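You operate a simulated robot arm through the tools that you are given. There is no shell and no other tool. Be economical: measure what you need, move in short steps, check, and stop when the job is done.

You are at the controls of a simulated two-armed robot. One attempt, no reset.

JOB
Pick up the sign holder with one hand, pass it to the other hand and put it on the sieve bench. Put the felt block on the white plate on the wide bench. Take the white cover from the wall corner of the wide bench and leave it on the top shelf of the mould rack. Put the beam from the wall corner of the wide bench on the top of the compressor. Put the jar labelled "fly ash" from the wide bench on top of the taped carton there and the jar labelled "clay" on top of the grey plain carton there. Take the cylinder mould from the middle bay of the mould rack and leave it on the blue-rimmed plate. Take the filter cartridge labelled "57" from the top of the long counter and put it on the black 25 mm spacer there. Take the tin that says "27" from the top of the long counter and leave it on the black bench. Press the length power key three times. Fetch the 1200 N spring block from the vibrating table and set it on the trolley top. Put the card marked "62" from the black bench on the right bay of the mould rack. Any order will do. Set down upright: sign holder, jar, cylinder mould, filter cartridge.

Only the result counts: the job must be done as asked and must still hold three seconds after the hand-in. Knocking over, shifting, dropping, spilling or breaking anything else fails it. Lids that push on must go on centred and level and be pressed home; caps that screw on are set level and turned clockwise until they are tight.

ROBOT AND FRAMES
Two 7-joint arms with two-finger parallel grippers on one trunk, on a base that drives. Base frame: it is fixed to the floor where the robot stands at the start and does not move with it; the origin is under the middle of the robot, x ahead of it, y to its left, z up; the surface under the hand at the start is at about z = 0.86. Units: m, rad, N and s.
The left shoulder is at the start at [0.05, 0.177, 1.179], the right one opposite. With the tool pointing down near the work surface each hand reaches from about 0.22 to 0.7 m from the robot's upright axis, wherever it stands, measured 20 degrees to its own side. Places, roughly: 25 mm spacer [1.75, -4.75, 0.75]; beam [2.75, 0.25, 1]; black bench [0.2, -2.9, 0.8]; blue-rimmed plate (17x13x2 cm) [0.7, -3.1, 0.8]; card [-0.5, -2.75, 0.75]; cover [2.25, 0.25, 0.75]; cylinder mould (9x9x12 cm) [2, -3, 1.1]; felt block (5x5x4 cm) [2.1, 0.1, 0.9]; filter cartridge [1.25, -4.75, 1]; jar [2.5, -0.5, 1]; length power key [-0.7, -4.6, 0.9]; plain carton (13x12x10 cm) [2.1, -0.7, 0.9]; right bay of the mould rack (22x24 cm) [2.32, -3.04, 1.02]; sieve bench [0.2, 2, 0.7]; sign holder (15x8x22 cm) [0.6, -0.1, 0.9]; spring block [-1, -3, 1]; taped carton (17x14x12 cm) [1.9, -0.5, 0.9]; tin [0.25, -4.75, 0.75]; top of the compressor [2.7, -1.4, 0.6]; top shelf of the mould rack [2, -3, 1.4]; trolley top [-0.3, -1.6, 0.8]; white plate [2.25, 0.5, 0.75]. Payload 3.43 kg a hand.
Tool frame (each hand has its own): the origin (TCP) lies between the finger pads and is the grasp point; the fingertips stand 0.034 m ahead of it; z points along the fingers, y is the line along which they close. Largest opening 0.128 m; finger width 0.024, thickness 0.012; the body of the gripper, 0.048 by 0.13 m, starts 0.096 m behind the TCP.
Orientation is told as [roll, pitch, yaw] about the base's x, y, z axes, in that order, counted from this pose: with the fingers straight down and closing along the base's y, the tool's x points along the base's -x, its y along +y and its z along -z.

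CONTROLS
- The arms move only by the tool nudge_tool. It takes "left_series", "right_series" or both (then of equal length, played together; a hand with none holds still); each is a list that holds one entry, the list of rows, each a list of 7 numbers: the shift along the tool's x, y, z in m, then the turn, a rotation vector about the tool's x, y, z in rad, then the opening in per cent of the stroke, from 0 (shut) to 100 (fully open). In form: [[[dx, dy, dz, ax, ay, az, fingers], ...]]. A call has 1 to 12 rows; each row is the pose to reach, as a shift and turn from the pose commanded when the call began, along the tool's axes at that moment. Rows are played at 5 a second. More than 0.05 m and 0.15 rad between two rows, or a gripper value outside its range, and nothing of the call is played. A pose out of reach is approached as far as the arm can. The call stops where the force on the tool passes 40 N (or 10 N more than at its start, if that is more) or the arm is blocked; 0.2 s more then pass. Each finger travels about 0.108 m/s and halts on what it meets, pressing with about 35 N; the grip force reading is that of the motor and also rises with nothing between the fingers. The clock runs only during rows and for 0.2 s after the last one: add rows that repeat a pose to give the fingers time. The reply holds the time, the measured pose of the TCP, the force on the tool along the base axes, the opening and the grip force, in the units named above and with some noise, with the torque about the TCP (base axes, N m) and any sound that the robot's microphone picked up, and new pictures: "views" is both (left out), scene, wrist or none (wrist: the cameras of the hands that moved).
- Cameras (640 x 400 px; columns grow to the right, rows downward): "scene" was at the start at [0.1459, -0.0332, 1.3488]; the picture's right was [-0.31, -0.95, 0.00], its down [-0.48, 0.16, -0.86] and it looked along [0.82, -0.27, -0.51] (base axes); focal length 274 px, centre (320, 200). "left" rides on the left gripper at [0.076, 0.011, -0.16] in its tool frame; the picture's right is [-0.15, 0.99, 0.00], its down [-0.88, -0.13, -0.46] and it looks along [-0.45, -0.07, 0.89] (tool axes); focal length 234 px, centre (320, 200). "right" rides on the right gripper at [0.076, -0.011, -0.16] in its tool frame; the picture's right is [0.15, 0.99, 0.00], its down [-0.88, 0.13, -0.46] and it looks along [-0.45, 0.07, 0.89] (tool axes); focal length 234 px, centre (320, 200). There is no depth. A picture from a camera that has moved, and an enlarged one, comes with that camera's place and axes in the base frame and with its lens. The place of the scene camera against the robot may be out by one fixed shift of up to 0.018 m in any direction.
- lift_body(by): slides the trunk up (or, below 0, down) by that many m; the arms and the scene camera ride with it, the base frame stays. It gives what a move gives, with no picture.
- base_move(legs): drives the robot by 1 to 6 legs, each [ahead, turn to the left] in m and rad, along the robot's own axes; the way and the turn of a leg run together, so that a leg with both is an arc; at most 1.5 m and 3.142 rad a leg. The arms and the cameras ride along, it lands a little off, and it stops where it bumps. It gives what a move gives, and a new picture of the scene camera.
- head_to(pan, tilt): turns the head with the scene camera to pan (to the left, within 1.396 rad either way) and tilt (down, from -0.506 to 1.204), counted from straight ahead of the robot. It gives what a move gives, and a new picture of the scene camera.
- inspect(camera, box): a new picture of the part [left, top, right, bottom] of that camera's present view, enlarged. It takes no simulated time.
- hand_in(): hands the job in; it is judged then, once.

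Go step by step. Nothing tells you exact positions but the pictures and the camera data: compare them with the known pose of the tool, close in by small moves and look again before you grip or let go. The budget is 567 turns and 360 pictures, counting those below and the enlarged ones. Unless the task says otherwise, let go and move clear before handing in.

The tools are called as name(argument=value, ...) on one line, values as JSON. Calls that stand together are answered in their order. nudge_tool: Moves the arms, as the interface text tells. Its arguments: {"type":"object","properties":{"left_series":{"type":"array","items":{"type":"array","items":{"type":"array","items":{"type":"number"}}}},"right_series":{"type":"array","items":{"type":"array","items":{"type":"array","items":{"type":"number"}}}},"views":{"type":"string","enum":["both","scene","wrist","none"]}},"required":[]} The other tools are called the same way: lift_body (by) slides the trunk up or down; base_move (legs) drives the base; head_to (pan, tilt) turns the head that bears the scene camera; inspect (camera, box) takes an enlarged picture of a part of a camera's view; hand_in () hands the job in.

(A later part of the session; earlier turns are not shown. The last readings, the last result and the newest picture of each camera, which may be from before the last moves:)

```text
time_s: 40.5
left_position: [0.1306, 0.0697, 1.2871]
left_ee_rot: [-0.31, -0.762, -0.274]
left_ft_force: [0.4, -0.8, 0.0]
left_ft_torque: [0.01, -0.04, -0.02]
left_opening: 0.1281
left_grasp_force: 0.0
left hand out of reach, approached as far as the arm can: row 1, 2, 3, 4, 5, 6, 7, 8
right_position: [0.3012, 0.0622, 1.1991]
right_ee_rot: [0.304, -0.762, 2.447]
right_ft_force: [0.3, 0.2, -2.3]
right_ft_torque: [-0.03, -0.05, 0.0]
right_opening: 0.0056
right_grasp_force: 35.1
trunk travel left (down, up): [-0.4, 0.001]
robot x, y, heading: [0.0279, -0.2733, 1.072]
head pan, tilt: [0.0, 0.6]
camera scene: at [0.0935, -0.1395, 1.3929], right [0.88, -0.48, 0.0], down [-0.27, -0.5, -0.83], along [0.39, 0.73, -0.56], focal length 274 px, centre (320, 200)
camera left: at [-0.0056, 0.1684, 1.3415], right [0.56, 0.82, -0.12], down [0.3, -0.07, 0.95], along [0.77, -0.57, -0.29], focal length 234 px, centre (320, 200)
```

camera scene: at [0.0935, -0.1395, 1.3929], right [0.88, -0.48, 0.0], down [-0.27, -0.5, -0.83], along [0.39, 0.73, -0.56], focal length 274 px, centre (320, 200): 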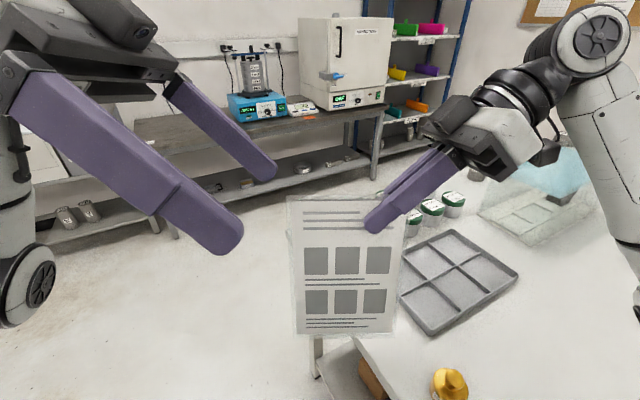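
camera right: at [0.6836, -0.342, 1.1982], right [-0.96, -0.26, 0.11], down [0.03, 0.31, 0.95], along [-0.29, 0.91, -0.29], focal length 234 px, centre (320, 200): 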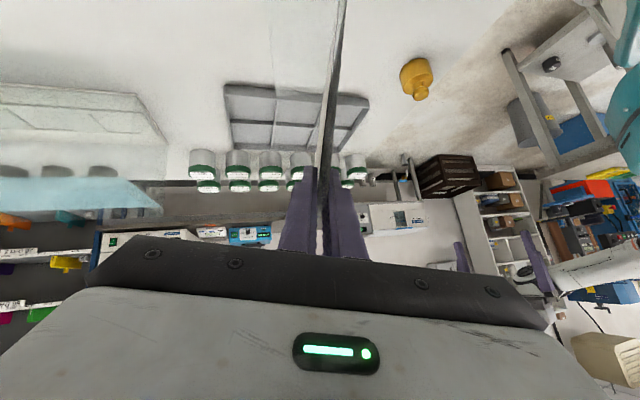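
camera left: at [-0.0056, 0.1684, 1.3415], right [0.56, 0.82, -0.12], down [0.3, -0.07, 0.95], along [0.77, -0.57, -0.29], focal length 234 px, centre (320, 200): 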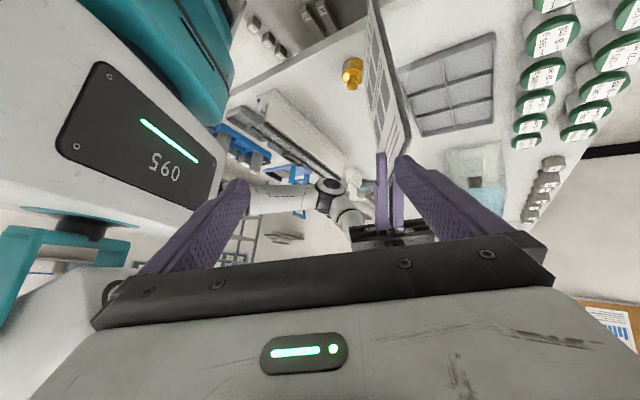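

Left can't reach that high. I'll retract the left hand slightly, then bring the sign 9 cm nearer and 4 cm lower with the right hand.

nudge_tool(left_series=[[[0.0, 0, -0.03, 0, 0, 0, 100], [0.0, 0, -0.05, 0, 0, 0, 100], [0.0, 0, -0.05, 0, 0, 0, 100], [0.0, 0, -0.05, 0, 0, 0, 100], [0.0, 0, -0.05, 0, 0, 0, 100]]], right_series=[[[0, 0, 0, 0, 0, 0, 0], [0, 0, 0, 0, 0, 0, 0], [0.014, 0.026, 0.014, 0, 0, 0, 0], [0.027, 0.052, 0.028, 0, 0, 0, 0], [0.0405, 0.079, 0.0425, 0, 0, 0, 0]]])

```text
time_s: 41.7
left_position: [0.1045, 0.0778, 1.3233]
left_ee_rot: [-0.31, -0.765, -0.274]
left_ft_force: [0.0, -0.3, 0.4]
left_ft_torque: [0.01, 0.0, 0.02]
left_opening: 0.1281
left_grasp_force: 0.1
left hand out of reach, approached as far as the arm can: row 1, 2, 3, 4, 5
right_position: [0.2578, -0.0179, 1.1588]
right_ee_rot: [0.306, -0.765, 2.446]
right_ft_force: [0.5, 0.6, -1.2]
right_ft_torque: [0.03, -0.09, -0.03]
right_opening: 0.0055
right_grasp_force: 35.3
trunk travel left (down, up): [-0.4, 0.001]
robot x, y, heading: [0.0257, -0.2757, 1.078]
head pan, tilt: [0.0, 0.6]
camera scene: at [0.0936, -0.1401, 1.393], right [0.88, -0.48, 0.0], down [-0.27, -0.5, -0.83], along [0.39, 0.73, -0.56], focal length 274 px, centre (320, 200)
camera right: at [0.4158, -0.0746, 1.2148], right [-0.37, -0.92, 0.11], down [-0.23, 0.21, 0.95], along [-0.9, 0.32, -0.29], focal length 234 px, centre (320, 200)
camera left: at [-0.0316, 0.1765, 1.3778], right [0.56, 0.82, -0.12], down [0.3, -0.07, 0.95], along [0.77, -0.57, -0.29], focal length 234 px, centre (320, 200)
```

scene: 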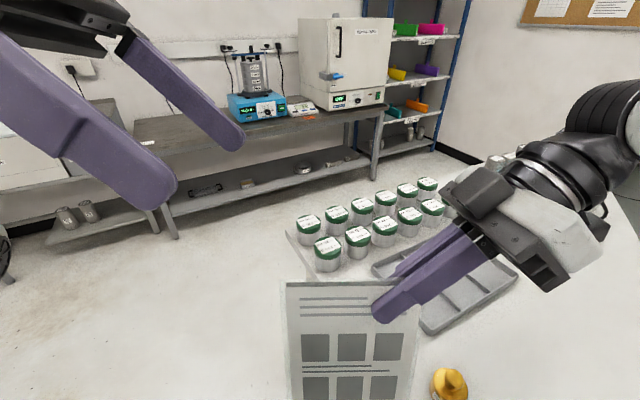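
right: 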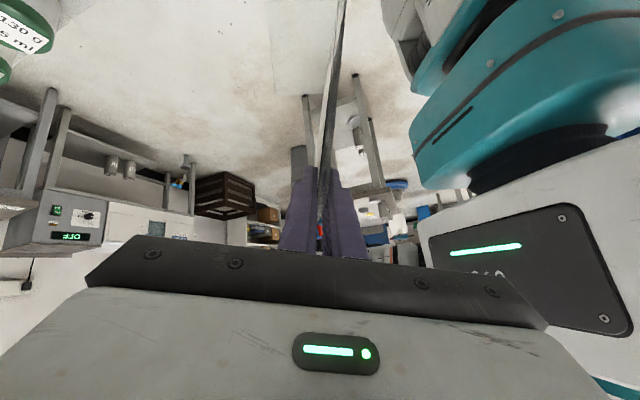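
left: 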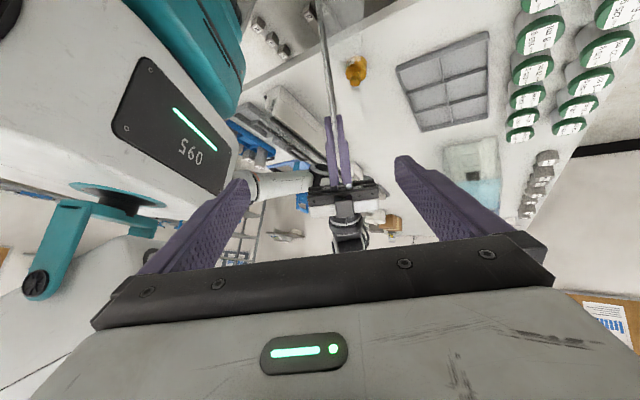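

The panel now lies between the left fingers' planes. I'll move the left hand down along the panel in steps, then check.

nudge_tool(left_series=[[[0.02, 0.008, 0.02, 0, 0, 0, 100], [0.042, 0.016, 0.04, 0, 0, 0, 100], [0.0625, 0.025, 0.06, 0, 0, 0, 100], [0.0625, 0.025, 0.09, 0, 0, 0, 100], [0.0625, 0.025, 0.115, 0, 0, 0, 100], [0.0625, 0.025, 0.115, 0, 0, 0, 100]]])

```text
time_s: 43.1
left_position: [0.1306, 0.04, 1.204]
left_ee_rot: [-0.308, -0.762, -0.273]
left_ft_force: [-0.4, -0.2, -0.1]
left_ft_torque: [-0.01, 0.0, -0.03]
left_opening: 0.1281
left_grasp_force: 0.0
left hand out of reach, approached as far as the arm can: row 1, 2, 3, 4, 5, 6
right_position: [0.2573, -0.0168, 1.1593]
right_ee_rot: [0.306, -0.762, 2.446]
right_ft_force: [0.4, 0.9, -1.0]
right_ft_torque: [0.0, -0.09, 0.02]
right_opening: 0.0055
right_grasp_force: 34.7
trunk travel left (down, up): [-0.4, 0.001]
robot x, y, heading: [0.027, -0.2744, 1.076]
head pan, tilt: [0.0, 0.6]
camera scene: at [0.0934, -0.1395, 1.3929], right [0.88, -0.48, 0.0], down [-0.27, -0.5, -0.83], along [0.39, 0.73, -0.56], focal length 274 px, centre (320, 200)
camera left: at [-0.0047, 0.1387, 1.2589], right [0.56, 0.82, -0.12], down [0.3, -0.07, 0.95], along [0.77, -0.56, -0.29], focal length 234 px, centre (320, 200)
```

scene: 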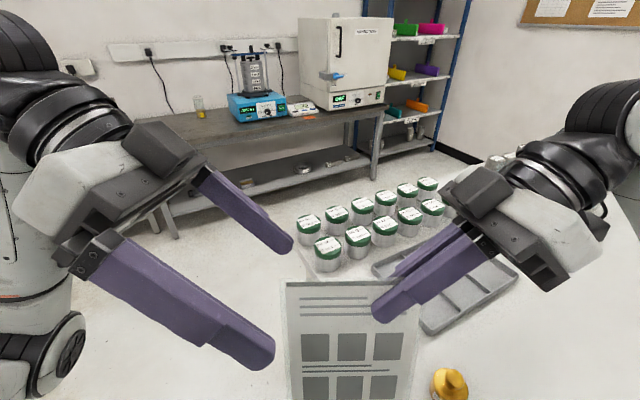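
left: 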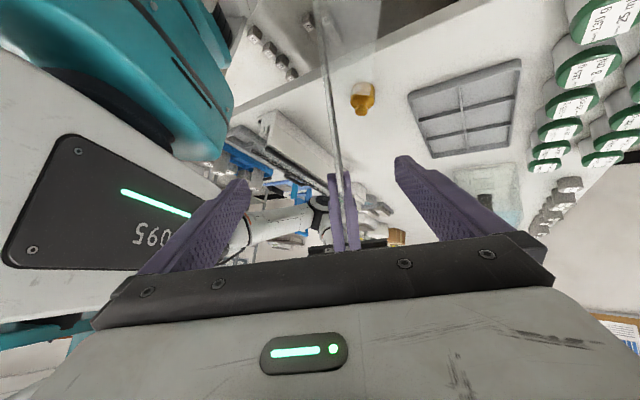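

About 5 cm remain, with 2 cm sideways. I finish the approach and half-close to check centring.

nudge_tool(left_series=[[[0.002, 0.01, 0.01, 0, 0, 0, 100], [0.004, 0.02, 0.03, 0, 0, 0, 100], [0.006, 0.02, 0.053, 0, 0, 0, 100], [0.006, 0.02, 0.053, 0, 0, 0, 60], [0.006, 0.02, 0.053, 0, 0, 0, 35]]])

```text
time_s: 44.3
left_position: [0.1387, 0.0282, 1.1857]
left_ee_rot: [-0.31, -0.762, -0.275]
left_ft_force: [1.6, 0.2, -0.7]
left_ft_torque: [0.01, -0.03, 0.09]
left_opening: 0.046
left_grasp_force: 1.2
left hand out of reach, approached as far as the arm can: row 1, 2, 3, 4, 5
right_position: [0.2572, -0.0183, 1.1584]
right_ee_rot: [0.305, -0.762, 2.446]
right_ft_force: [-0.3, -1.9, -1.5]
right_ft_torque: [0.02, -0.01, 0.2]
right_opening: 0.0057
right_grasp_force: 35.2
trunk travel left (down, up): [-0.4, 0.001]
robot x, y, heading: [0.0275, -0.2727, 1.075]
head pan, tilt: [0.0, 0.6]
camera scene: at [0.0935, -0.1395, 1.3929], right [0.88, -0.48, 0.0], down [-0.27, -0.5, -0.83], along [0.39, 0.73, -0.56], focal length 274 px, centre (320, 200)
camera left: at [0.0038, 0.1265, 1.241], right [0.56, 0.82, -0.12], down [0.3, -0.07, 0.95], along [0.77, -0.57, -0.29], focal length 234 px, centre (320, 200)
```

scene: 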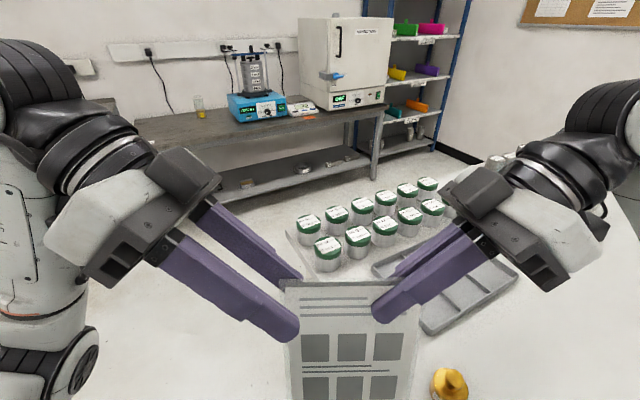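
left: 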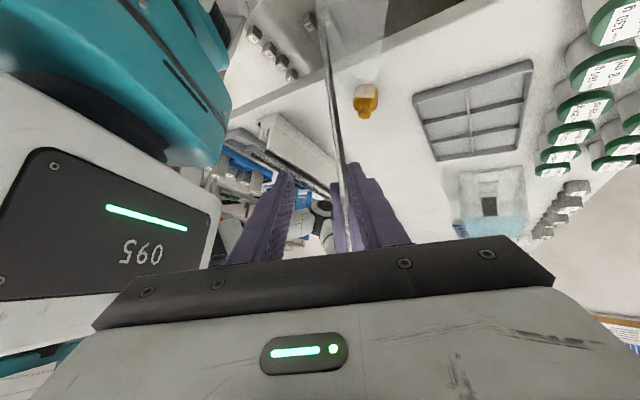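

The left hand is at its limit, so I open it again and bring the panel into it with the right hand.

nudge_tool(left_series=[[[0, 0, 0, 0, 0, 0, 80], [0, 0, 0, 0, 0, 0, 100], [0, 0, 0, 0, 0, 0, 100], [0, 0, 0, 0, 0, 0, 100], [0, 0, 0, 0, 0, 0, 100], [0, 0, 0, 0, 0, 0, 60], [0, 0, 0, 0, 0, 0, 30]]], right_series=[[[0, 0, 0, 0, 0, 0, 0], [0, 0, 0, 0, 0, 0, 0], [0, 0.02, 0, 0, 0, 0, 0], [-0.015, 0.022, 0, 0, 0, 0, 0], [-0.03, 0.022, 0, 0, 0, 0, 0], [-0.03, 0.022, 0, 0, 0, 0, 0], [-0.03, 0.022, 0, 0, 0, 0, 0]]])

```text
time_s: 45.9
left_position: [0.1389, 0.0278, 1.1858]
left_ee_rot: [-0.308, -0.763, -0.276]
left_ft_force: [0.5, -0.3, -0.5]
left_ft_torque: [0.01, 0.04, 0.0]
left_opening: 0.0384
left_grasp_force: 0.0
right_position: [0.2303, -0.0227, 1.183]
right_ee_rot: [0.305, -0.761, 2.446]
right_ft_force: [0.7, 0.2, -1.8]
right_ft_torque: [-0.04, -0.1, 0.01]
right_opening: 0.0056
right_grasp_force: 34.7
trunk travel left (down, up): [-0.4, 0.001]
robot x, y, heading: [0.0287, -0.2721, 1.077]
head pan, tilt: [0.0, 0.6]
camera scene: at [0.0934, -0.1395, 1.3929], right [0.88, -0.48, 0.0], down [-0.27, -0.5, -0.83], along [0.39, 0.73, -0.56], focal length 274 px, centre (320, 200)
camera right: at [0.3891, -0.0805, 1.2393], right [-0.37, -0.92, 0.11], down [-0.23, 0.21, 0.95], along [-0.9, 0.32, -0.29], focal length 234 px, centre (320, 200)
camera left: at [0.0036, 0.1265, 1.241], right [0.56, 0.82, -0.12], down [0.3, -0.07, 0.95], along [0.77, -0.57, -0.29], focal length 234 px, centre (320, 200)
```

scene: 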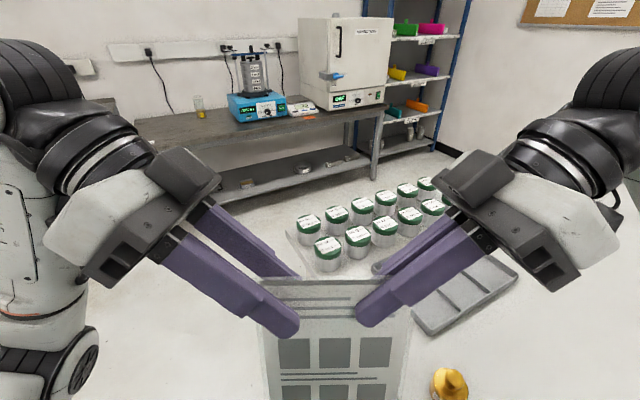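
right: 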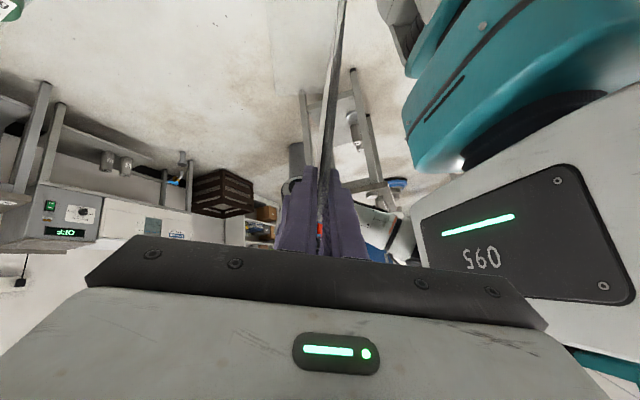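
left: 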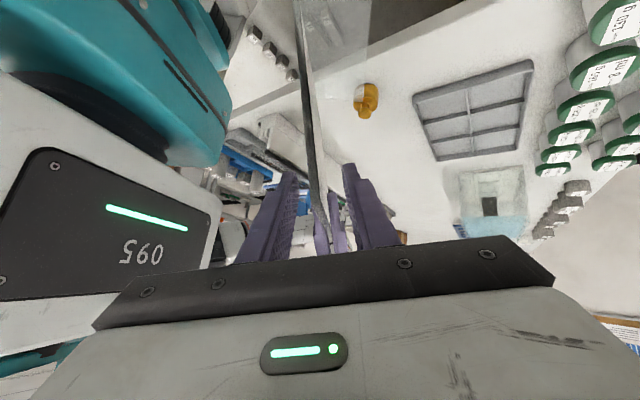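

Now the panel is centred between the left fingers. I close the left hand, then open the right.

nudge_tool(left_series=[[[0, 0, 0, 0, 0, 0, 10], [0, 0, 0, 0, 0, 0, 0], [0, 0, 0, 0, 0, 0, 0], [0, 0, 0, 0, 0, 0, 0]]], views="none")

```text
time_s: 46.9
left_position: [0.1387, 0.0267, 1.1857]
left_ee_rot: [-0.312, -0.763, -0.277]
left_ft_force: [-3.3, -8.4, 2.5]
left_ft_torque: [-0.16, 0.01, -0.01]
left_opening: 0.0057
left_grasp_force: 35.3
right_position: [0.2316, -0.023, 1.1825]
right_ee_rot: [0.304, -0.762, 2.445]
right_ft_force: [3.5, 8.3, -4.3]
right_ft_torque: [0.02, -0.33, -0.97]
right_opening: 0.0054
right_grasp_force: 34.9
trunk travel left (down, up): [-0.4, 0.001]
robot x, y, heading: [0.0282, -0.2765, 1.076]
head pan, tilt: [0.0, 0.6]
```

nudge_tool(right_series=[[[0, 0, 0, 0, 0, 0, 20], [0, 0, 0, 0, 0, 0, 40], [0, 0, 0, 0, 0, 0, 70], [0, 0, -0.03, 0, 0, 0, 100], [0, 0, -0.07, 0, 0, 0, 100], [0, 0, -0.11, 0, 0, 0, 100]]], views="scene")

```text
time_s: 48.3
left_position: [0.1396, 0.0269, 1.1861]
left_ee_rot: [-0.311, -0.761, -0.276]
left_ft_force: [-0.9, -0.3, 0.5]
left_ft_torque: [0.07, 0.06, -0.03]
left_opening: 0.0056
left_grasp_force: 35.3
right_position: [0.3087, -0.045, 1.261]
right_ee_rot: [0.306, -0.766, 2.448]
right_ft_force: [0.3, -0.3, 0.1]
right_ft_torque: [0.02, 0.01, 0.02]
right_opening: 0.1278
right_grasp_force: 0.1
trunk travel left (down, up): [-0.4, 0.001]
robot x, y, heading: [0.026, -0.2749, 1.079]
head pan, tilt: [0.0, 0.6]
camera scene: at [0.0937, -0.1398, 1.3929], right [0.88, -0.48, 0.0], down [-0.27, -0.5, -0.83], along [0.39, 0.73, -0.56], focal length 274 px, centre (320, 200)
```

scene: 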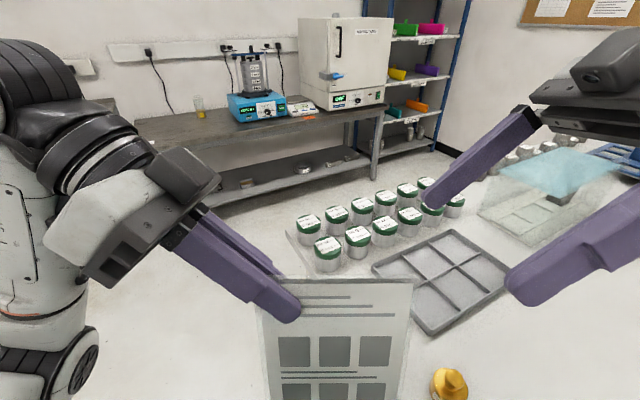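

The handover is done; the left hand holds the sign upright. Now I drive to the sieve bench on the left; its front edge is near y≈1.69.

base_move(legs=[[0, 0.5], [1.4, 0]])

```text
time_s: 56.7
left_position: [-0.0103, 1.4564, 1.1862]
left_ee_rot: [-0.311, -0.763, 0.205]
left_ft_force: [-0.9, -0.1, 0.0]
left_ft_torque: [0.03, 0.06, 0.01]
left_opening: 0.0057
left_grasp_force: 35.0
right_position: [0.1739, 1.4694, 1.2611]
right_ee_rot: [0.307, -0.763, 2.926]
right_ft_force: [0.0, 0.2, -0.6]
right_ft_torque: [-0.02, -0.02, 0.01]
right_opening: 0.128
right_grasp_force: 0.0
trunk travel left (down, up): [-0.4, 0.001]
robot x, y, heading: [0.0304, 1.1359, 1.556]
head pan, tilt: [0.0, 0.6]
camera scene: at [0.024, 1.2903, 1.3929], right [1.0, -0.01, 0.0], down [-0.01, -0.57, -0.82], along [0.01, 0.82, -0.57], focal length 274 px, centre (320, 200)
```

scene: 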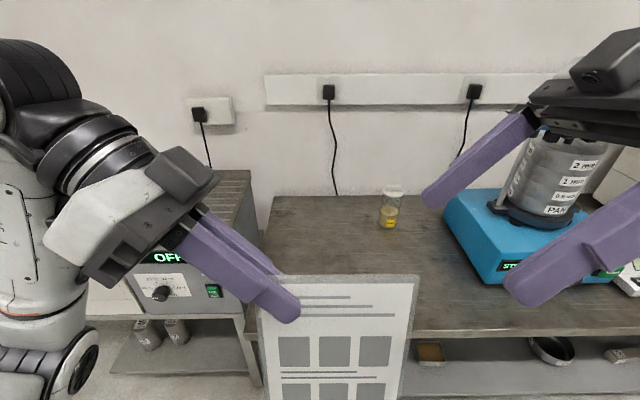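

I'm facing the sieve bench; free space lies to the left of the shaker, in front of the beaker. I'll retract the right hand a bit, then drive 0.2 m closer.

nudge_tool(right_series=[[[0, 0.04, 0, 0, 0, 0, 100], [0, 0.08, 0, 0, 0, 0, 100], [0, 0.11, 0, 0, 0, 0, 100]]], views="none")

base_move(legs=[[0.2, 0]])

```text
time_s: 57.5
left_position: [-0.011, 1.4547, 1.186]
left_ee_rot: [-0.308, -0.764, 0.206]
left_ft_force: [0.1, -0.4, -0.8]
left_ft_torque: [0.04, 0.11, 0.0]
left_opening: 0.0057
left_grasp_force: 35.0
right_position: [0.1747, 1.3612, 1.2851]
right_ee_rot: [0.305, -0.763, 2.927]
right_ft_force: [-0.1, -0.1, -0.4]
right_ft_torque: [0.01, 0.03, -0.02]
right_opening: 0.1277
right_grasp_force: 0.0
trunk travel left (down, up): [-0.4, 0.001]
robot x, y, heading: [0.0329, 1.1402, 1.558]
head pan, tilt: [0.0, 0.6]
```

```text
time_s: 59.1
left_position: [-0.0083, 1.6574, 1.1866]
left_ee_rot: [-0.312, -0.762, 0.21]
left_ft_force: [-0.6, 1.3, 0.6]
left_ft_torque: [0.03, 0.07, -0.03]
left_opening: 0.0053
left_grasp_force: 34.9
right_position: [0.1754, 1.5645, 1.2854]
right_ee_rot: [0.306, -0.763, 2.931]
right_ft_force: [-0.3, -0.8, -0.8]
right_ft_torque: [-0.02, -0.01, 0.06]
right_opening: 0.1279
right_grasp_force: 0.1
trunk travel left (down, up): [-0.4, 0.001]
robot x, y, heading: [0.0293, 1.3383, 1.555]
head pan, tilt: [0.0, 0.6]
camera scene: at [0.0258, 1.4925, 1.3928], right [1.0, -0.01, 0.0], down [-0.01, -0.57, -0.82], along [0.01, 0.82, -0.57], focal length 274 px, centre (320, 200)
```

scene: 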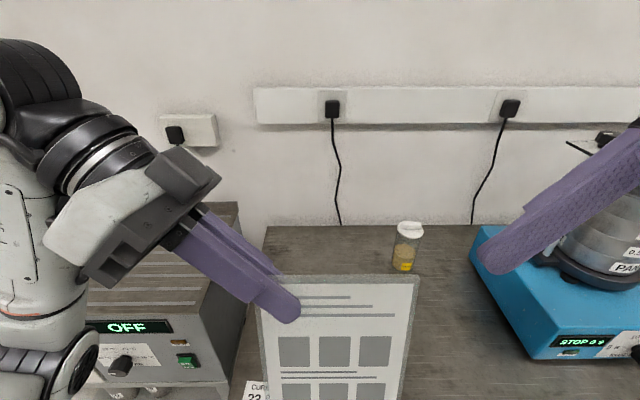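

The bench top is at about z=0.75. I'll move the sign over the bench, then lower it most of the way.

nudge_tool(left_series=[[[-0.0124, 0.0464, -0.0024, 0, 0, 0, 0], [-0.0248, 0.0928, -0.0049, 0, 0, 0, 0], [-0.037, 0.139, -0.007, 0, 0, 0, 0], [-0.0495, 0.1856, -0.0097, 0, 0, 0, 0], [-0.022, 0.194, 0.018, 0, 0, 0, 0], [0.0055, 0.203, 0.045, 0, 0, 0, 0], [0.033, 0.212, 0.072, 0, 0, 0, 0], [0.061, 0.221, 0.1, 0, 0, 0, 0]]], views="both")

```text
time_s: 60.9
left_position: [0.0425, 1.654, 1.1556]
left_ee_rot: [-0.324, -0.746, 0.243]
left_ft_force: [1.0, -1.1, -1.3]
left_ft_torque: [0.08, 0.13, 0.0]
left_opening: 0.0052
left_grasp_force: 34.9
left hand out of reach, approached as far as the arm can: row 1, 2, 3, 4, 5, 6, 7, 8
right_position: [0.1786, 1.5639, 1.2849]
right_ee_rot: [0.305, -0.766, 2.931]
right_ft_force: [-0.3, 0.0, -0.1]
right_ft_torque: [0.0, 0.06, 0.01]
right_opening: 0.128
right_grasp_force: 0.0
trunk travel left (down, up): [-0.4, 0.001]
robot x, y, heading: [0.0363, 1.3397, 1.561]
head pan, tilt: [0.0, 0.6]
camera scene: at [0.0283, 1.4913, 1.393], right [1.0, -0.01, 0.0], down [-0.01, -0.56, -0.83], along [0.01, 0.83, -0.56], focal length 274 px, centre (320, 200)
camera left: at [-0.1238, 1.6749, 1.212], right [0.09, 0.99, -0.13], down [0.31, 0.1, 0.95], along [0.95, -0.12, -0.3], focal length 234 px, centre (320, 200)
```

scene: 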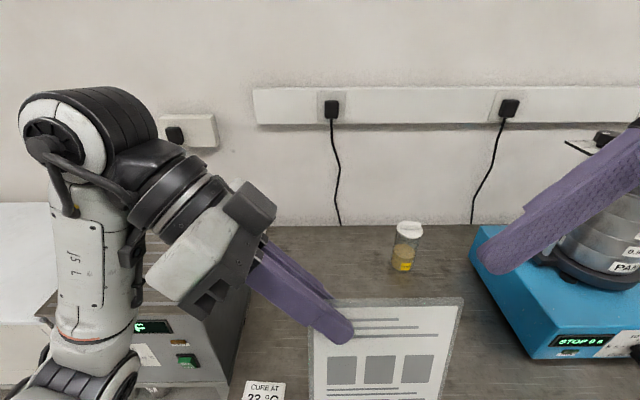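
left: 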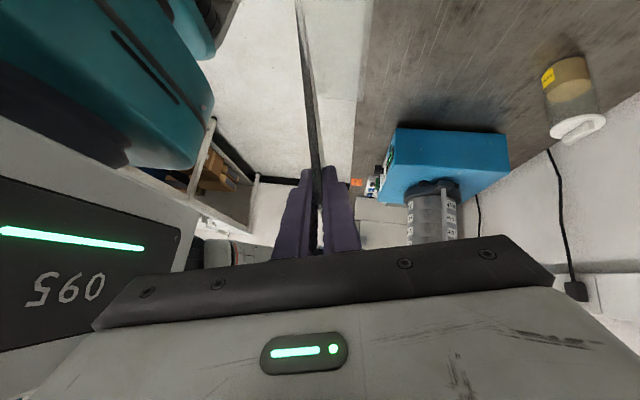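

The left arm can't extend in this orientation. The sign's facing direction is free, so I'll yaw the hand about 1.3 rad so it points forward-down — a natural reaching pose.

nudge_tool(left_series=[[[0.0037, -0.0006, -0.0077, -0.0892, -0.0307, -0.0915, 0], [0.0074, -0.0012, -0.0154, -0.1784, -0.0614, -0.183, 0], [0.0111, -0.0018, -0.0231, -0.2676, -0.0921, -0.2745, 0], [0.0148, -0.0024, -0.0308, -0.3568, -0.1228, -0.366, 0], [0.0185, -0.003, -0.0385, -0.446, -0.1535, -0.4575, 0], [0.0222, -0.0036, -0.0462, -0.5352, -0.1842, -0.549, 0], [0.0259, -0.0042, -0.0539, -0.6244, -0.2149, -0.6405, 0], [0.0296, -0.0048, -0.0616, -0.7136, -0.2456, -0.732, 0], [0.0333, -0.0054, -0.0693, -0.8028, -0.2763, -0.8235, 0], [0.037, -0.006, -0.077, -0.892, -0.307, -0.915, 0], [0.037, -0.006, -0.077, -0.892, -0.307, -0.915, 0]]], views="scene")

```text
time_s: 63.3
left_position: [-0.008, 1.6757, 1.2119]
left_ee_rot: [-0.341, -0.758, 1.545]
left_ft_force: [0.1, 0.5, -2.4]
left_ft_torque: [-0.08, 0.04, -0.01]
left_opening: 0.0056
left_grasp_force: 35.0
left hand out of reach, approached as far as the arm can: row 5, 6, 7, 8, 9, 10, 11
right_position: [0.1752, 1.5646, 1.2851]
right_ee_rot: [0.304, -0.763, 2.934]
right_ft_force: [-0.1, 0.1, 0.7]
right_ft_torque: [0.01, 0.0, 0.02]
right_opening: 0.1283
right_grasp_force: 0.1
trunk travel left (down, up): [-0.4, 0.001]
robot x, y, heading: [0.0322, 1.3422, 1.56]
head pan, tilt: [0.0, 0.6]
camera scene: at [0.0257, 1.4919, 1.3929], right [1.0, -0.01, 0.0], down [-0.01, -0.57, -0.82], along [0.01, 0.82, -0.57], focal length 274 px, centre (320, 200)
```

scene: 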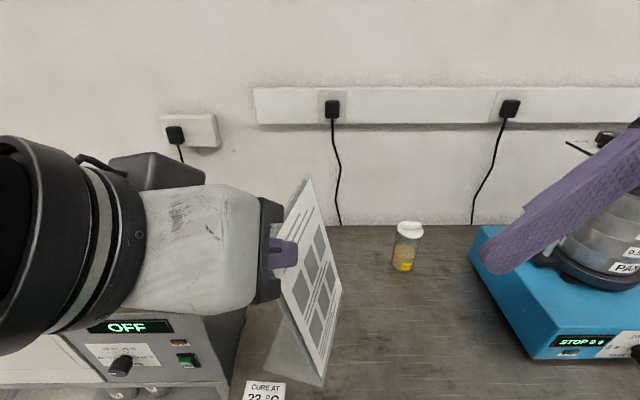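

Now it reaches naturally. I'll move forward and down toward a spot at about (0.06, 1.80), clear of the label and beaker.

nudge_tool(left_series=[[[0.0077, 0.0028, 0.04, -0.005, 0, 0, 0], [0.0154, 0.0055, 0.08, -0.01, 0, 0, 0], [0.0231, 0.0083, 0.12, -0.015, 0, 0, 0], [0.0308, 0.011, 0.16, -0.02, 0, 0, 0], [0.0385, 0.0138, 0.2, -0.025, 0, 0, 0], [0.0462, 0.0165, 0.24, -0.03, 0, 0, 0], [0.0462, 0.0165, 0.24, -0.03, 0, 0, 0]]], views="both")

```text
time_s: 64.9
left_position: [0.058, 1.7991, 1.0134]
left_ee_rot: [-0.309, -0.761, 1.548]
left_ft_force: [0.5, -0.4, -1.0]
left_ft_torque: [-0.08, 0.04, 0.01]
left_opening: 0.0057
left_grasp_force: 34.7
right_position: [0.1762, 1.5645, 1.2847]
right_ee_rot: [0.304, -0.763, 2.932]
right_ft_force: [-0.1, 0.1, -0.3]
right_ft_torque: [-0.01, 0.02, 0.0]
right_opening: 0.1282
right_grasp_force: 0.0
trunk travel left (down, up): [-0.4, 0.001]
robot x, y, heading: [0.0352, 1.3404, 1.564]
head pan, tilt: [0.0, 0.6]
camera scene: at [0.0257, 1.4915, 1.393], right [1.0, -0.01, 0.0], down [-0.01, -0.56, -0.83], along [0.01, 0.83, -0.56], focal length 274 px, centre (320, 200)
camera left: at [-0.0054, 1.6431, 1.0683], right [-0.93, 0.34, -0.12], down [-0.01, 0.31, 0.95], along [0.36, 0.89, -0.29], focal length 234 px, centre (320, 200)
```

scene: 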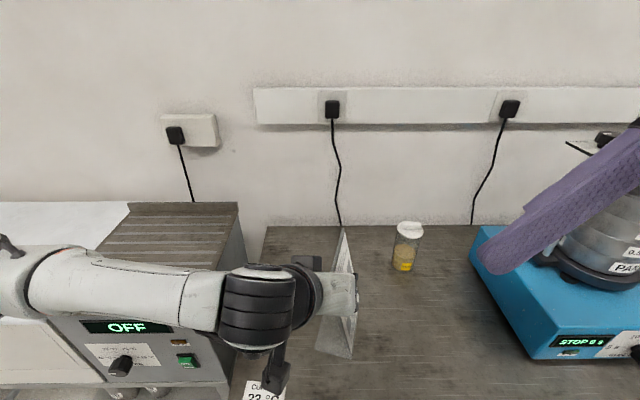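
left: 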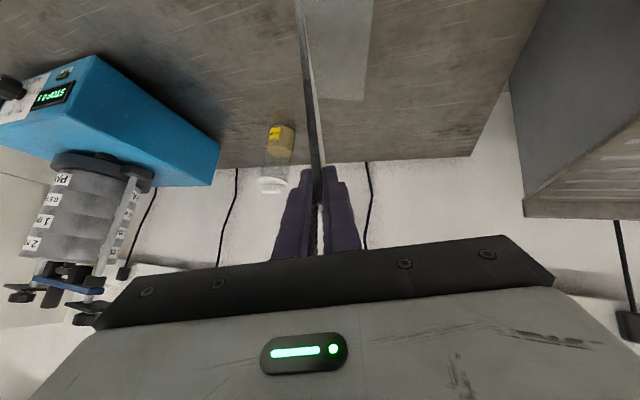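

Orientation is upright again. I lower 5 cm and watch the force.

nudge_tool(left_series=[[[0.0138, 0.0044, 0.0138, 0, 0, 0, 0], [0.0276, 0.0088, 0.0276, 0, 0, 0, 0], [0.0345, 0.011, 0.0345, 0, 0, 0, 0]]], views="wrist")

```text
time_s: 65.7
left_position: [0.0573, 1.7973, 0.9622]
left_ee_rot: [-0.311, -0.761, 1.547]
left_ft_force: [0.1, 0.3, -1.2]
left_ft_torque: [-0.08, 0.03, 0.01]
left_opening: 0.0055
left_grasp_force: 34.8
right_position: [0.1751, 1.5645, 1.2848]
right_ee_rot: [0.306, -0.764, 2.934]
right_ft_force: [0.7, 0.3, -0.1]
right_ft_torque: [0.04, 0.03, 0.0]
right_opening: 0.1278
right_grasp_force: 0.0
trunk travel left (down, up): [-0.4, 0.001]
robot x, y, heading: [0.0365, 1.3388, 1.558]
head pan, tilt: [0.0, 0.6]
camera left: at [-0.0058, 1.6413, 1.0181], right [-0.93, 0.34, -0.12], down [-0.01, 0.31, 0.95], along [0.36, 0.89, -0.29], focal length 234 px, centre (320, 200)
```

left: 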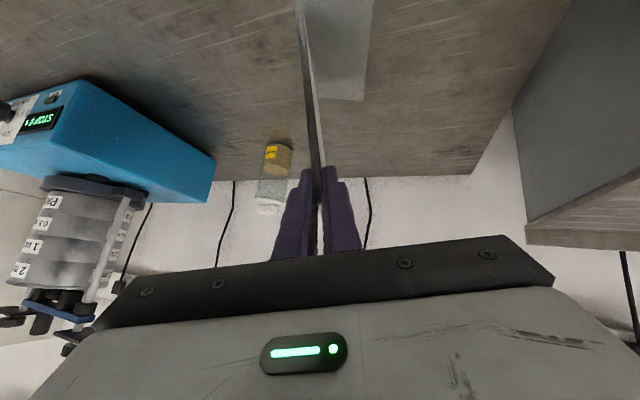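

nudge_tool(left_series=[[[0.0028, 0.0009, 0.0028, 0, 0, 0, 0], [0.0055, 0.0018, 0.0055, 0, 0, 0, 0], [0.0083, 0.0026, 0.0083, 0, 0, 0, 0]]], views="none")

```text
time_s: 66.5
left_position: [0.0582, 1.7959, 0.9512]
left_ee_rot: [-0.312, -0.76, 1.546]
left_ft_force: [-1.0, -0.1, -1.1]
left_ft_torque: [-0.09, 0.04, 0.0]
left_opening: 0.0055
left_grasp_force: 35.2
right_position: [0.1753, 1.5641, 1.284]
right_ee_rot: [0.305, -0.762, 2.932]
right_ft_force: [0.8, -0.3, -0.1]
right_ft_torque: [-0.02, 0.0, 0.03]
right_opening: 0.1278
right_grasp_force: 0.1
trunk travel left (down, up): [-0.4, 0.001]
robot x, y, heading: [0.0354, 1.3347, 1.561]
head pan, tilt: [0.0, 0.6]
```

nudge_tool(left_series=[[[0.0028, 0.0009, 0.0028, 0, 0, 0, 0], [0.0055, 0.0018, 0.0055, 0, 0, 0, 0], [0.0083, 0.0026, 0.0083, 0, 0, 0, 0]]], views="none")

```text
time_s: 67.3
left_position: [0.0578, 1.7969, 0.946]
left_ee_rot: [-0.321, -0.777, 1.554]
left_ft_force: [-9.8, -2.8, 36.7]
left_ft_torque: [-0.35, -0.06, -0.09]
left_opening: 0.0054
left_grasp_force: 34.4
right_position: [0.1739, 1.5598, 1.2875]
right_ee_rot: [0.3, -0.762, 2.936]
right_ft_force: [-0.4, 0.7, -0.2]
right_ft_torque: [0.0, -0.01, -0.01]
right_opening: 0.1279
right_grasp_force: 0.1
trunk travel left (down, up): [-0.4, 0.001]
robot x, y, heading: [0.0282, 1.3376, 1.559]
head pan, tilt: [0.0, 0.6]
```

Contact. I back up a few mm to relieve the load and release slowly.

nudge_tool(left_series=[[[-0.0028, -0.0009, -0.0028, 0, 0, 0, 0], [-0.0042, -0.0013, -0.0042, 0, 0, 0, 0]]], views="none")

```text
time_s: 67.9
left_position: [0.0583, 1.7973, 0.9452]
left_ee_rot: [-0.314, -0.761, 1.549]
left_ft_force: [-0.6, 4.6, 11.6]
left_ft_torque: [1.08, -0.76, 0.24]
left_opening: 0.0057
left_grasp_force: 35.4
right_position: [0.1756, 1.5635, 1.2852]
right_ee_rot: [0.303, -0.763, 2.932]
right_ft_force: [-0.3, -0.2, 0.1]
right_ft_torque: [0.02, -0.01, -0.02]
right_opening: 0.1281
right_grasp_force: 0.1
trunk travel left (down, up): [-0.4, 0.001]
robot x, y, heading: [0.0356, 1.3372, 1.555]
head pan, tilt: [0.0, 0.6]
```

nudge_tool(left_series=[[[0, 0, 0, 0, 0, 0, 10], [0, 0, 0, 0, 0, 0, 25], [0, 0, 0, 0, 0, 0, 50], [0, 0, 0, 0, 0, 0, 60], [0, 0, -0.03, 0, 0, 0, 60], [0, 0, -0.07, 0, 0, 0, 60], [0, 0, -0.11, 0, 0, 0, 60], [0, 0, -0.15, 0, 0, 0, 60]]], views="both")

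```text
time_s: 69.7
left_position: [0.0211, 1.7122, 1.0466]
left_ee_rot: [-0.31, -0.759, 1.544]
left_ft_force: [0.0, -0.5, -0.8]
left_ft_torque: [-0.03, 0.03, 0.03]
left_opening: 0.0769
left_grasp_force: 0.0
left hand out of reach, approached as far as the arm can: row 8
right_position: [0.1763, 1.5655, 1.2846]
right_ee_rot: [0.304, -0.766, 2.931]
right_ft_force: [0.4, -0.2, -0.2]
right_ft_torque: [-0.02, 0.03, 0.0]
right_opening: 0.1279
right_grasp_force: 0.0
trunk travel left (down, up): [-0.4, 0.001]
robot x, y, heading: [0.0372, 1.3381, 1.562]
head pan, tilt: [0.0, 0.6]
camera scene: at [0.0264, 1.4918, 1.3929], right [1.0, -0.01, 0.0], down [-0.01, -0.57, -0.82], along [0.01, 0.82, -0.57], focal length 274 px, centre (320, 200)
camera left: at [-0.0424, 1.5555, 1.1022], right [-0.93, 0.34, -0.12], down [-0.01, 0.31, 0.95], along [0.36, 0.89, -0.29], focal length 234 px, centre (320, 200)
```

scene: 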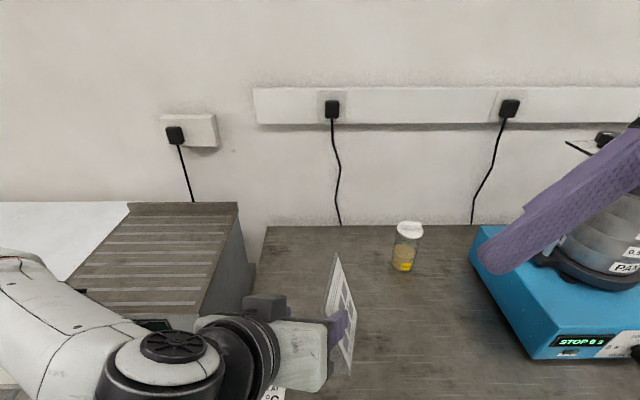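
left: 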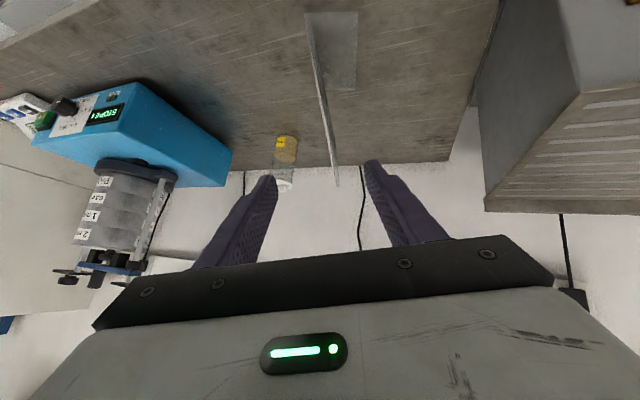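

The sign stands upright on the sieve bench. I back away, then reset the arms to a compact pose.

base_move(legs=[[-0.38, 0]])

```text
time_s: 72.1
left_position: [0.0168, 1.3358, 1.0462]
left_ee_rot: [-0.312, -0.759, 1.551]
left_ft_force: [2.1, 0.1, 0.2]
left_ft_torque: [0.04, 0.01, 0.03]
left_opening: 0.0768
left_grasp_force: 0.1
right_position: [0.1722, 1.1876, 1.2847]
right_ee_rot: [0.306, -0.763, 2.937]
right_ft_force: [-0.9, 0.6, -0.3]
right_ft_torque: [0.02, 0.01, 0.01]
right_opening: 0.1279
right_grasp_force: 0.0
trunk travel left (down, up): [-0.4, 0.001]
robot x, y, heading: [0.0282, 0.961, 1.569]
head pan, tilt: [0.0, 0.6]
camera scene: at [0.022, 1.1148, 1.393], right [1.0, -0.01, 0.0], down [0.0, -0.56, -0.83], along [0.01, 0.83, -0.56], focal length 274 px, centre (320, 200)
```

scene: 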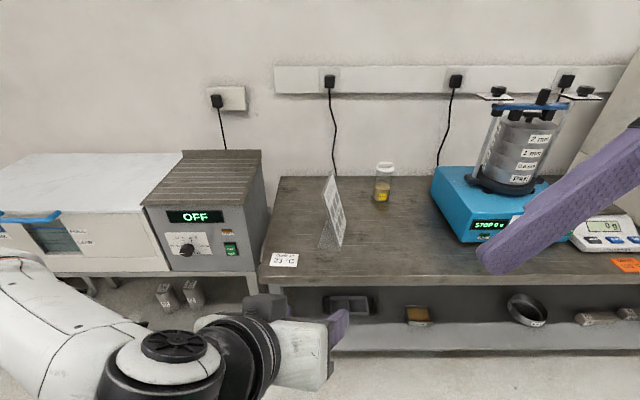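

Sign is standing fine. Resetting both arms to a compact, tool-down pose at the sides.

nudge_tool(right_series=[[[0.0113, -0.0126, -0.0026, 0.064, 0.0367, 0.1168, 100], [0.0225, -0.0252, -0.0052, 0.128, 0.0733, 0.2337, 100], [0.0338, -0.0378, -0.0078, 0.192, 0.11, 0.3505, 100], [0.045, -0.0503, -0.0103, 0.256, 0.1467, 0.4673, 100], [0.0563, -0.0629, -0.0129, 0.32, 0.1833, 0.5842, 100], [0.0675, -0.0755, -0.0155, 0.384, 0.22, 0.701, 100], [0.0788, -0.0881, -0.0181, 0.448, 0.2567, 0.8178, 100], [0.09, -0.1007, -0.0207, 0.512, 0.2933, 0.9347, 100], [0.1013, -0.1133, -0.0233, 0.576, 0.33, 1.0515, 100], [0.1125, -0.1258, -0.0258, 0.64, 0.3667, 1.1683, 100], [0.1238, -0.1384, -0.0284, 0.704, 0.4033, 1.2852, 100], [0.135, -0.151, -0.031, 0.768, 0.44, 1.402, 100]]], left_series=[[[-0.0065, 0.0169, -0.0152, -0.0252, 0.0624, -0.0112, 60], [-0.013, 0.0338, -0.0303, -0.0505, 0.1248, -0.0225, 60], [-0.0195, 0.0508, -0.0455, -0.0757, 0.1872, -0.0337, 60], [-0.026, 0.0677, -0.0607, -0.101, 0.2497, -0.045, 60], [-0.0325, 0.0846, -0.0758, -0.1262, 0.3121, -0.0562, 60], [-0.039, 0.1015, -0.091, -0.1515, 0.3745, -0.0675, 60], [-0.0455, 0.1184, -0.1062, -0.1767, 0.4369, -0.0787, 60], [-0.052, 0.1353, -0.1213, -0.202, 0.4993, -0.09, 60], [-0.0585, 0.1522, -0.1365, -0.2272, 0.5617, -0.1012, 60], [-0.065, 0.1692, -0.1517, -0.2525, 0.6242, -0.1125, 60], [-0.0715, 0.1861, -0.1668, -0.2777, 0.6866, -0.1237, 60], [-0.078, 0.203, -0.182, -0.303, 0.749, -0.135, 60]]], views="none")

```text
time_s: 74.7
left_position: [-0.235, 1.3207, 1.1817]
left_ee_rot: [0.0, 0.002, 1.568]
left_ft_force: [-0.3, -0.7, -0.3]
left_ft_torque: [0.01, 0.02, 0.02]
left_opening: 0.0767
left_grasp_force: 0.1
left hand out of reach, approached as far as the arm can: row 1
right_position: [0.2888, 1.3219, 1.1791]
right_ee_rot: [0.001, -0.001, 1.566]
right_ft_force: [0.1, 0.1, -0.3]
right_ft_torque: [0.02, -0.01, 0.01]
right_opening: 0.128
right_grasp_force: 0.0
trunk travel left (down, up): [-0.4, 0.001]
robot x, y, heading: [0.0335, 0.9623, 1.562]
head pan, tilt: [0.0, 0.6]
```

Arms are reset. Now I turn to face along the lane on the left side of the wide bench and look.

base_move(legs=[[0, -1.53]])

head_to(pan=-0.4, tilt=0.3)

```text
time_s: 78.9
left_position: [0.3808, 1.2373, 1.1824]
left_ee_rot: [0.0, -0.002, 0.027]
left_ft_force: [-0.1, 1.0, -0.4]
left_ft_torque: [-0.02, -0.03, 0.01]
left_opening: 0.0768
left_grasp_force: 0.0
right_position: [0.3981, 0.7149, 1.179]
right_ee_rot: [0.002, 0.001, 0.028]
right_ft_force: [0.4, 0.0, 0.6]
right_ft_torque: [0.02, -0.02, 0.0]
right_opening: 0.128
right_grasp_force: 0.0
trunk travel left (down, up): [-0.4, 0.001]
robot x, y, heading: [0.0301, 0.961, 0.027]
head pan, tilt: [0.0, 0.6]
camera scene: at [0.1792, 0.9606, 1.3929], right [0.02, -1.0, 0.0], down [-0.56, -0.01, -0.83], along [0.82, 0.02, -0.56], focal length 274 px, centre (320, 200)
```

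scene: 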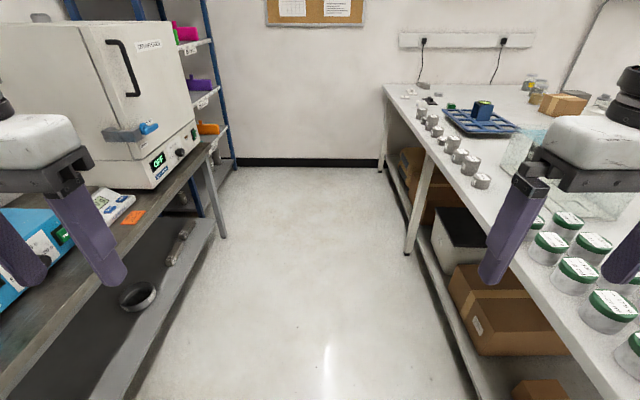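

```text
time_s: 79.7
left_position: [0.3824, 1.2365, 1.182]
left_ee_rot: [0.001, -0.001, 0.027]
left_ft_force: [-1.0, 1.1, 0.6]
left_ft_torque: [-0.02, -0.01, 0.0]
left_opening: 0.077
left_grasp_force: 0.1
right_position: [0.3974, 0.7153, 1.1799]
right_ee_rot: [0.002, 0.0, 0.028]
right_ft_force: [-0.3, -0.6, 0.0]
right_ft_torque: [-0.05, 0.0, 0.01]
right_opening: 0.1281
right_grasp_force: 0.1
trunk travel left (down, up): [-0.4, 0.001]
robot x, y, heading: [0.0309, 0.9615, 0.022]
head pan, tilt: [-0.4, 0.3]
camera scene: at [0.1777, 0.9244, 1.4204], right [-0.37, -0.93, 0.0], down [-0.28, 0.11, -0.96], along [0.89, -0.35, -0.3], focal length 274 px, centre (320, 200)
```

scene: 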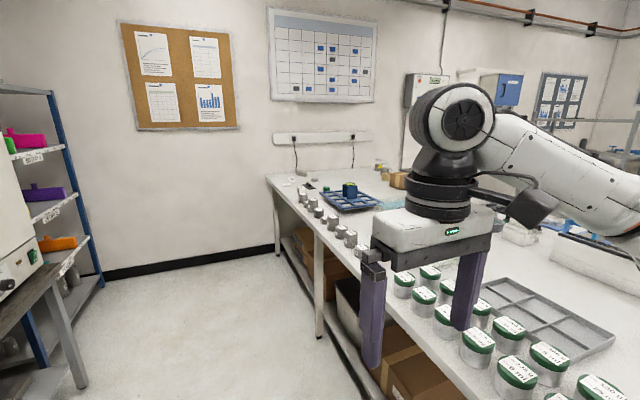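

The lane is clear. I drive along it to the wall end and then face the bench.

base_move(legs=[[1.4, -0.04], [0.6, 0]])

head_to(pan=-1.2, tilt=0.55)

```text
time_s: 89.8
left_position: [2.3918, 1.2803, 1.1808]
left_ee_rot: [0.0, -0.002, 0.022]
left_ft_force: [-0.3, 0.0, -0.3]
left_ft_torque: [0.0, 0.02, 0.03]
left_opening: 0.0768
left_grasp_force: 0.0
right_position: [2.405, 0.7577, 1.1803]
right_ee_rot: [0.002, 0.0, 0.022]
right_ft_force: [0.0, 0.3, 0.0]
right_ft_torque: [0.0, 0.0, 0.01]
right_opening: 0.1279
right_grasp_force: 0.1
trunk travel left (down, up): [-0.4, 0.001]
robot x, y, heading: [2.0369, 1.0076, 0.021]
head pan, tilt: [-0.4, 0.3]
camera scene: at [2.1863, 0.9682, 1.4204], right [-0.37, -0.93, 0.0], down [-0.27, 0.11, -0.96], along [0.89, -0.35, -0.3], focal length 274 px, centre (320, 200)
```

scene: 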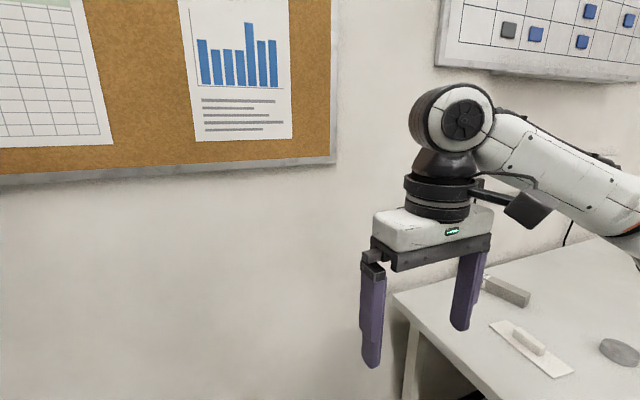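

```text
time_s: 90.9
left_position: [2.3894, 1.2795, 1.1812]
left_ee_rot: [-0.001, -0.002, 0.023]
left_ft_force: [-0.2, -0.1, 0.0]
left_ft_torque: [-0.03, 0.01, -0.03]
left_opening: 0.0766
left_grasp_force: 0.1
right_position: [2.405, 0.7573, 1.1785]
right_ee_rot: [0.001, 0.001, 0.023]
right_ft_force: [0.1, 0.0, 0.4]
right_ft_torque: [0.02, -0.02, 0.0]
right_opening: 0.1282
right_grasp_force: 0.0
trunk travel left (down, up): [-0.4, 0.001]
robot x, y, heading: [2.0353, 1.0061, 0.022]
head pan, tilt: [-1.201, 0.55]
camera scene: at [2.1334, 0.9198, 1.3975], right [-0.92, -0.38, 0.0], down [-0.2, 0.48, -0.85], along [0.32, -0.79, -0.52], focal length 274 px, centre (320, 200)
```

scene: 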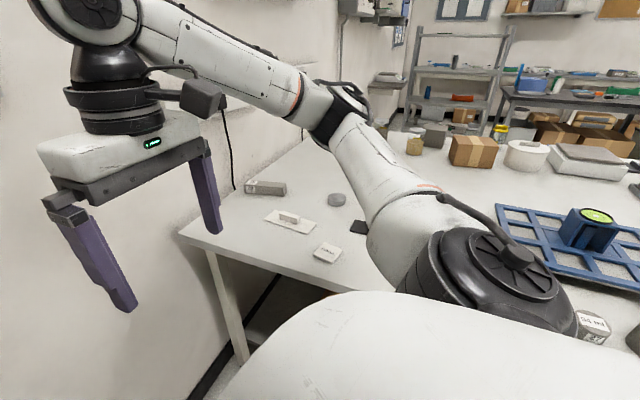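

The wall corner holds several items. I turn to face the bench for a proper look.

base_move(legs=[[0, -1.57]])

head_to(pan=0.2, tilt=0.6)

```text
time_s: 95.1
left_position: [2.3154, 0.6577, 1.1822]
left_ee_rot: [0.001, -0.002, -1.535]
left_ft_force: [0.7, 0.4, 0.4]
left_ft_torque: [-0.04, -0.02, 0.0]
left_opening: 0.0769
left_grasp_force: 0.1
right_position: [1.7938, 0.6381, 1.1786]
right_ee_rot: [0.003, -0.002, -1.535]
right_ft_force: [-0.1, 0.4, 0.8]
right_ft_torque: [-0.01, -0.01, -0.03]
right_opening: 0.1279
right_grasp_force: 0.0
trunk travel left (down, up): [-0.4, 0.001]
robot x, y, heading: [2.0387, 1.0066, -1.538]
head pan, tilt: [-1.201, 0.55]
camera scene: at [1.9485, 0.8966, 1.3974], right [-0.39, 0.92, 0.0], down [0.48, 0.2, -0.85], along [-0.79, -0.33, -0.52], focal length 274 px, centre (320, 200)
```

scene: 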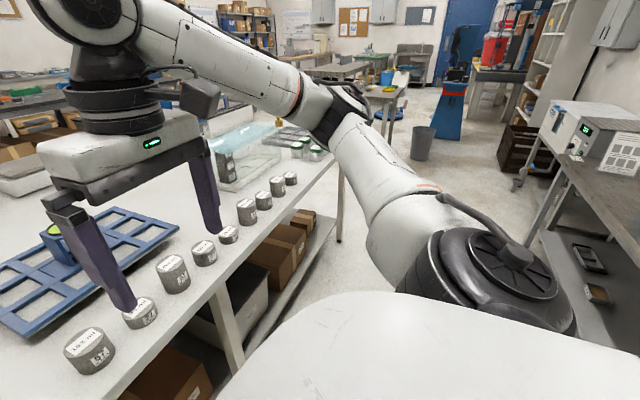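

```text
time_s: 96.6
left_position: [2.3165, 0.6578, 1.1822]
left_ee_rot: [0.001, -0.002, -1.536]
left_ft_force: [0.7, 0.1, -0.9]
left_ft_torque: [0.02, -0.03, 0.01]
left_opening: 0.0769
left_grasp_force: 0.0
right_position: [1.7944, 0.6371, 1.1791]
right_ee_rot: [0.002, -0.001, -1.537]
right_ft_force: [-0.3, -0.2, 0.9]
right_ft_torque: [0.0, 0.04, 0.02]
right_opening: 0.1281
right_grasp_force: 0.0
trunk travel left (down, up): [-0.4, 0.001]
robot x, y, heading: [2.0397, 1.0071, -1.542]
head pan, tilt: [0.201, 0.6]
camera scene: at [2.0515, 0.8455, 1.3929], right [-0.97, -0.23, 0.0], down [-0.13, 0.55, -0.83], along [0.19, -0.8, -0.56], focal length 274 px, centre (320, 200)
```

scene: 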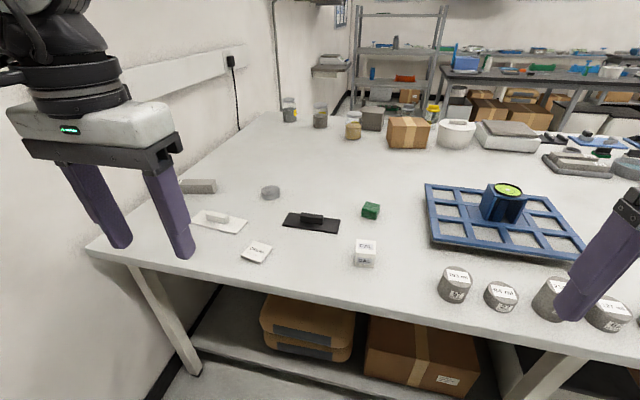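

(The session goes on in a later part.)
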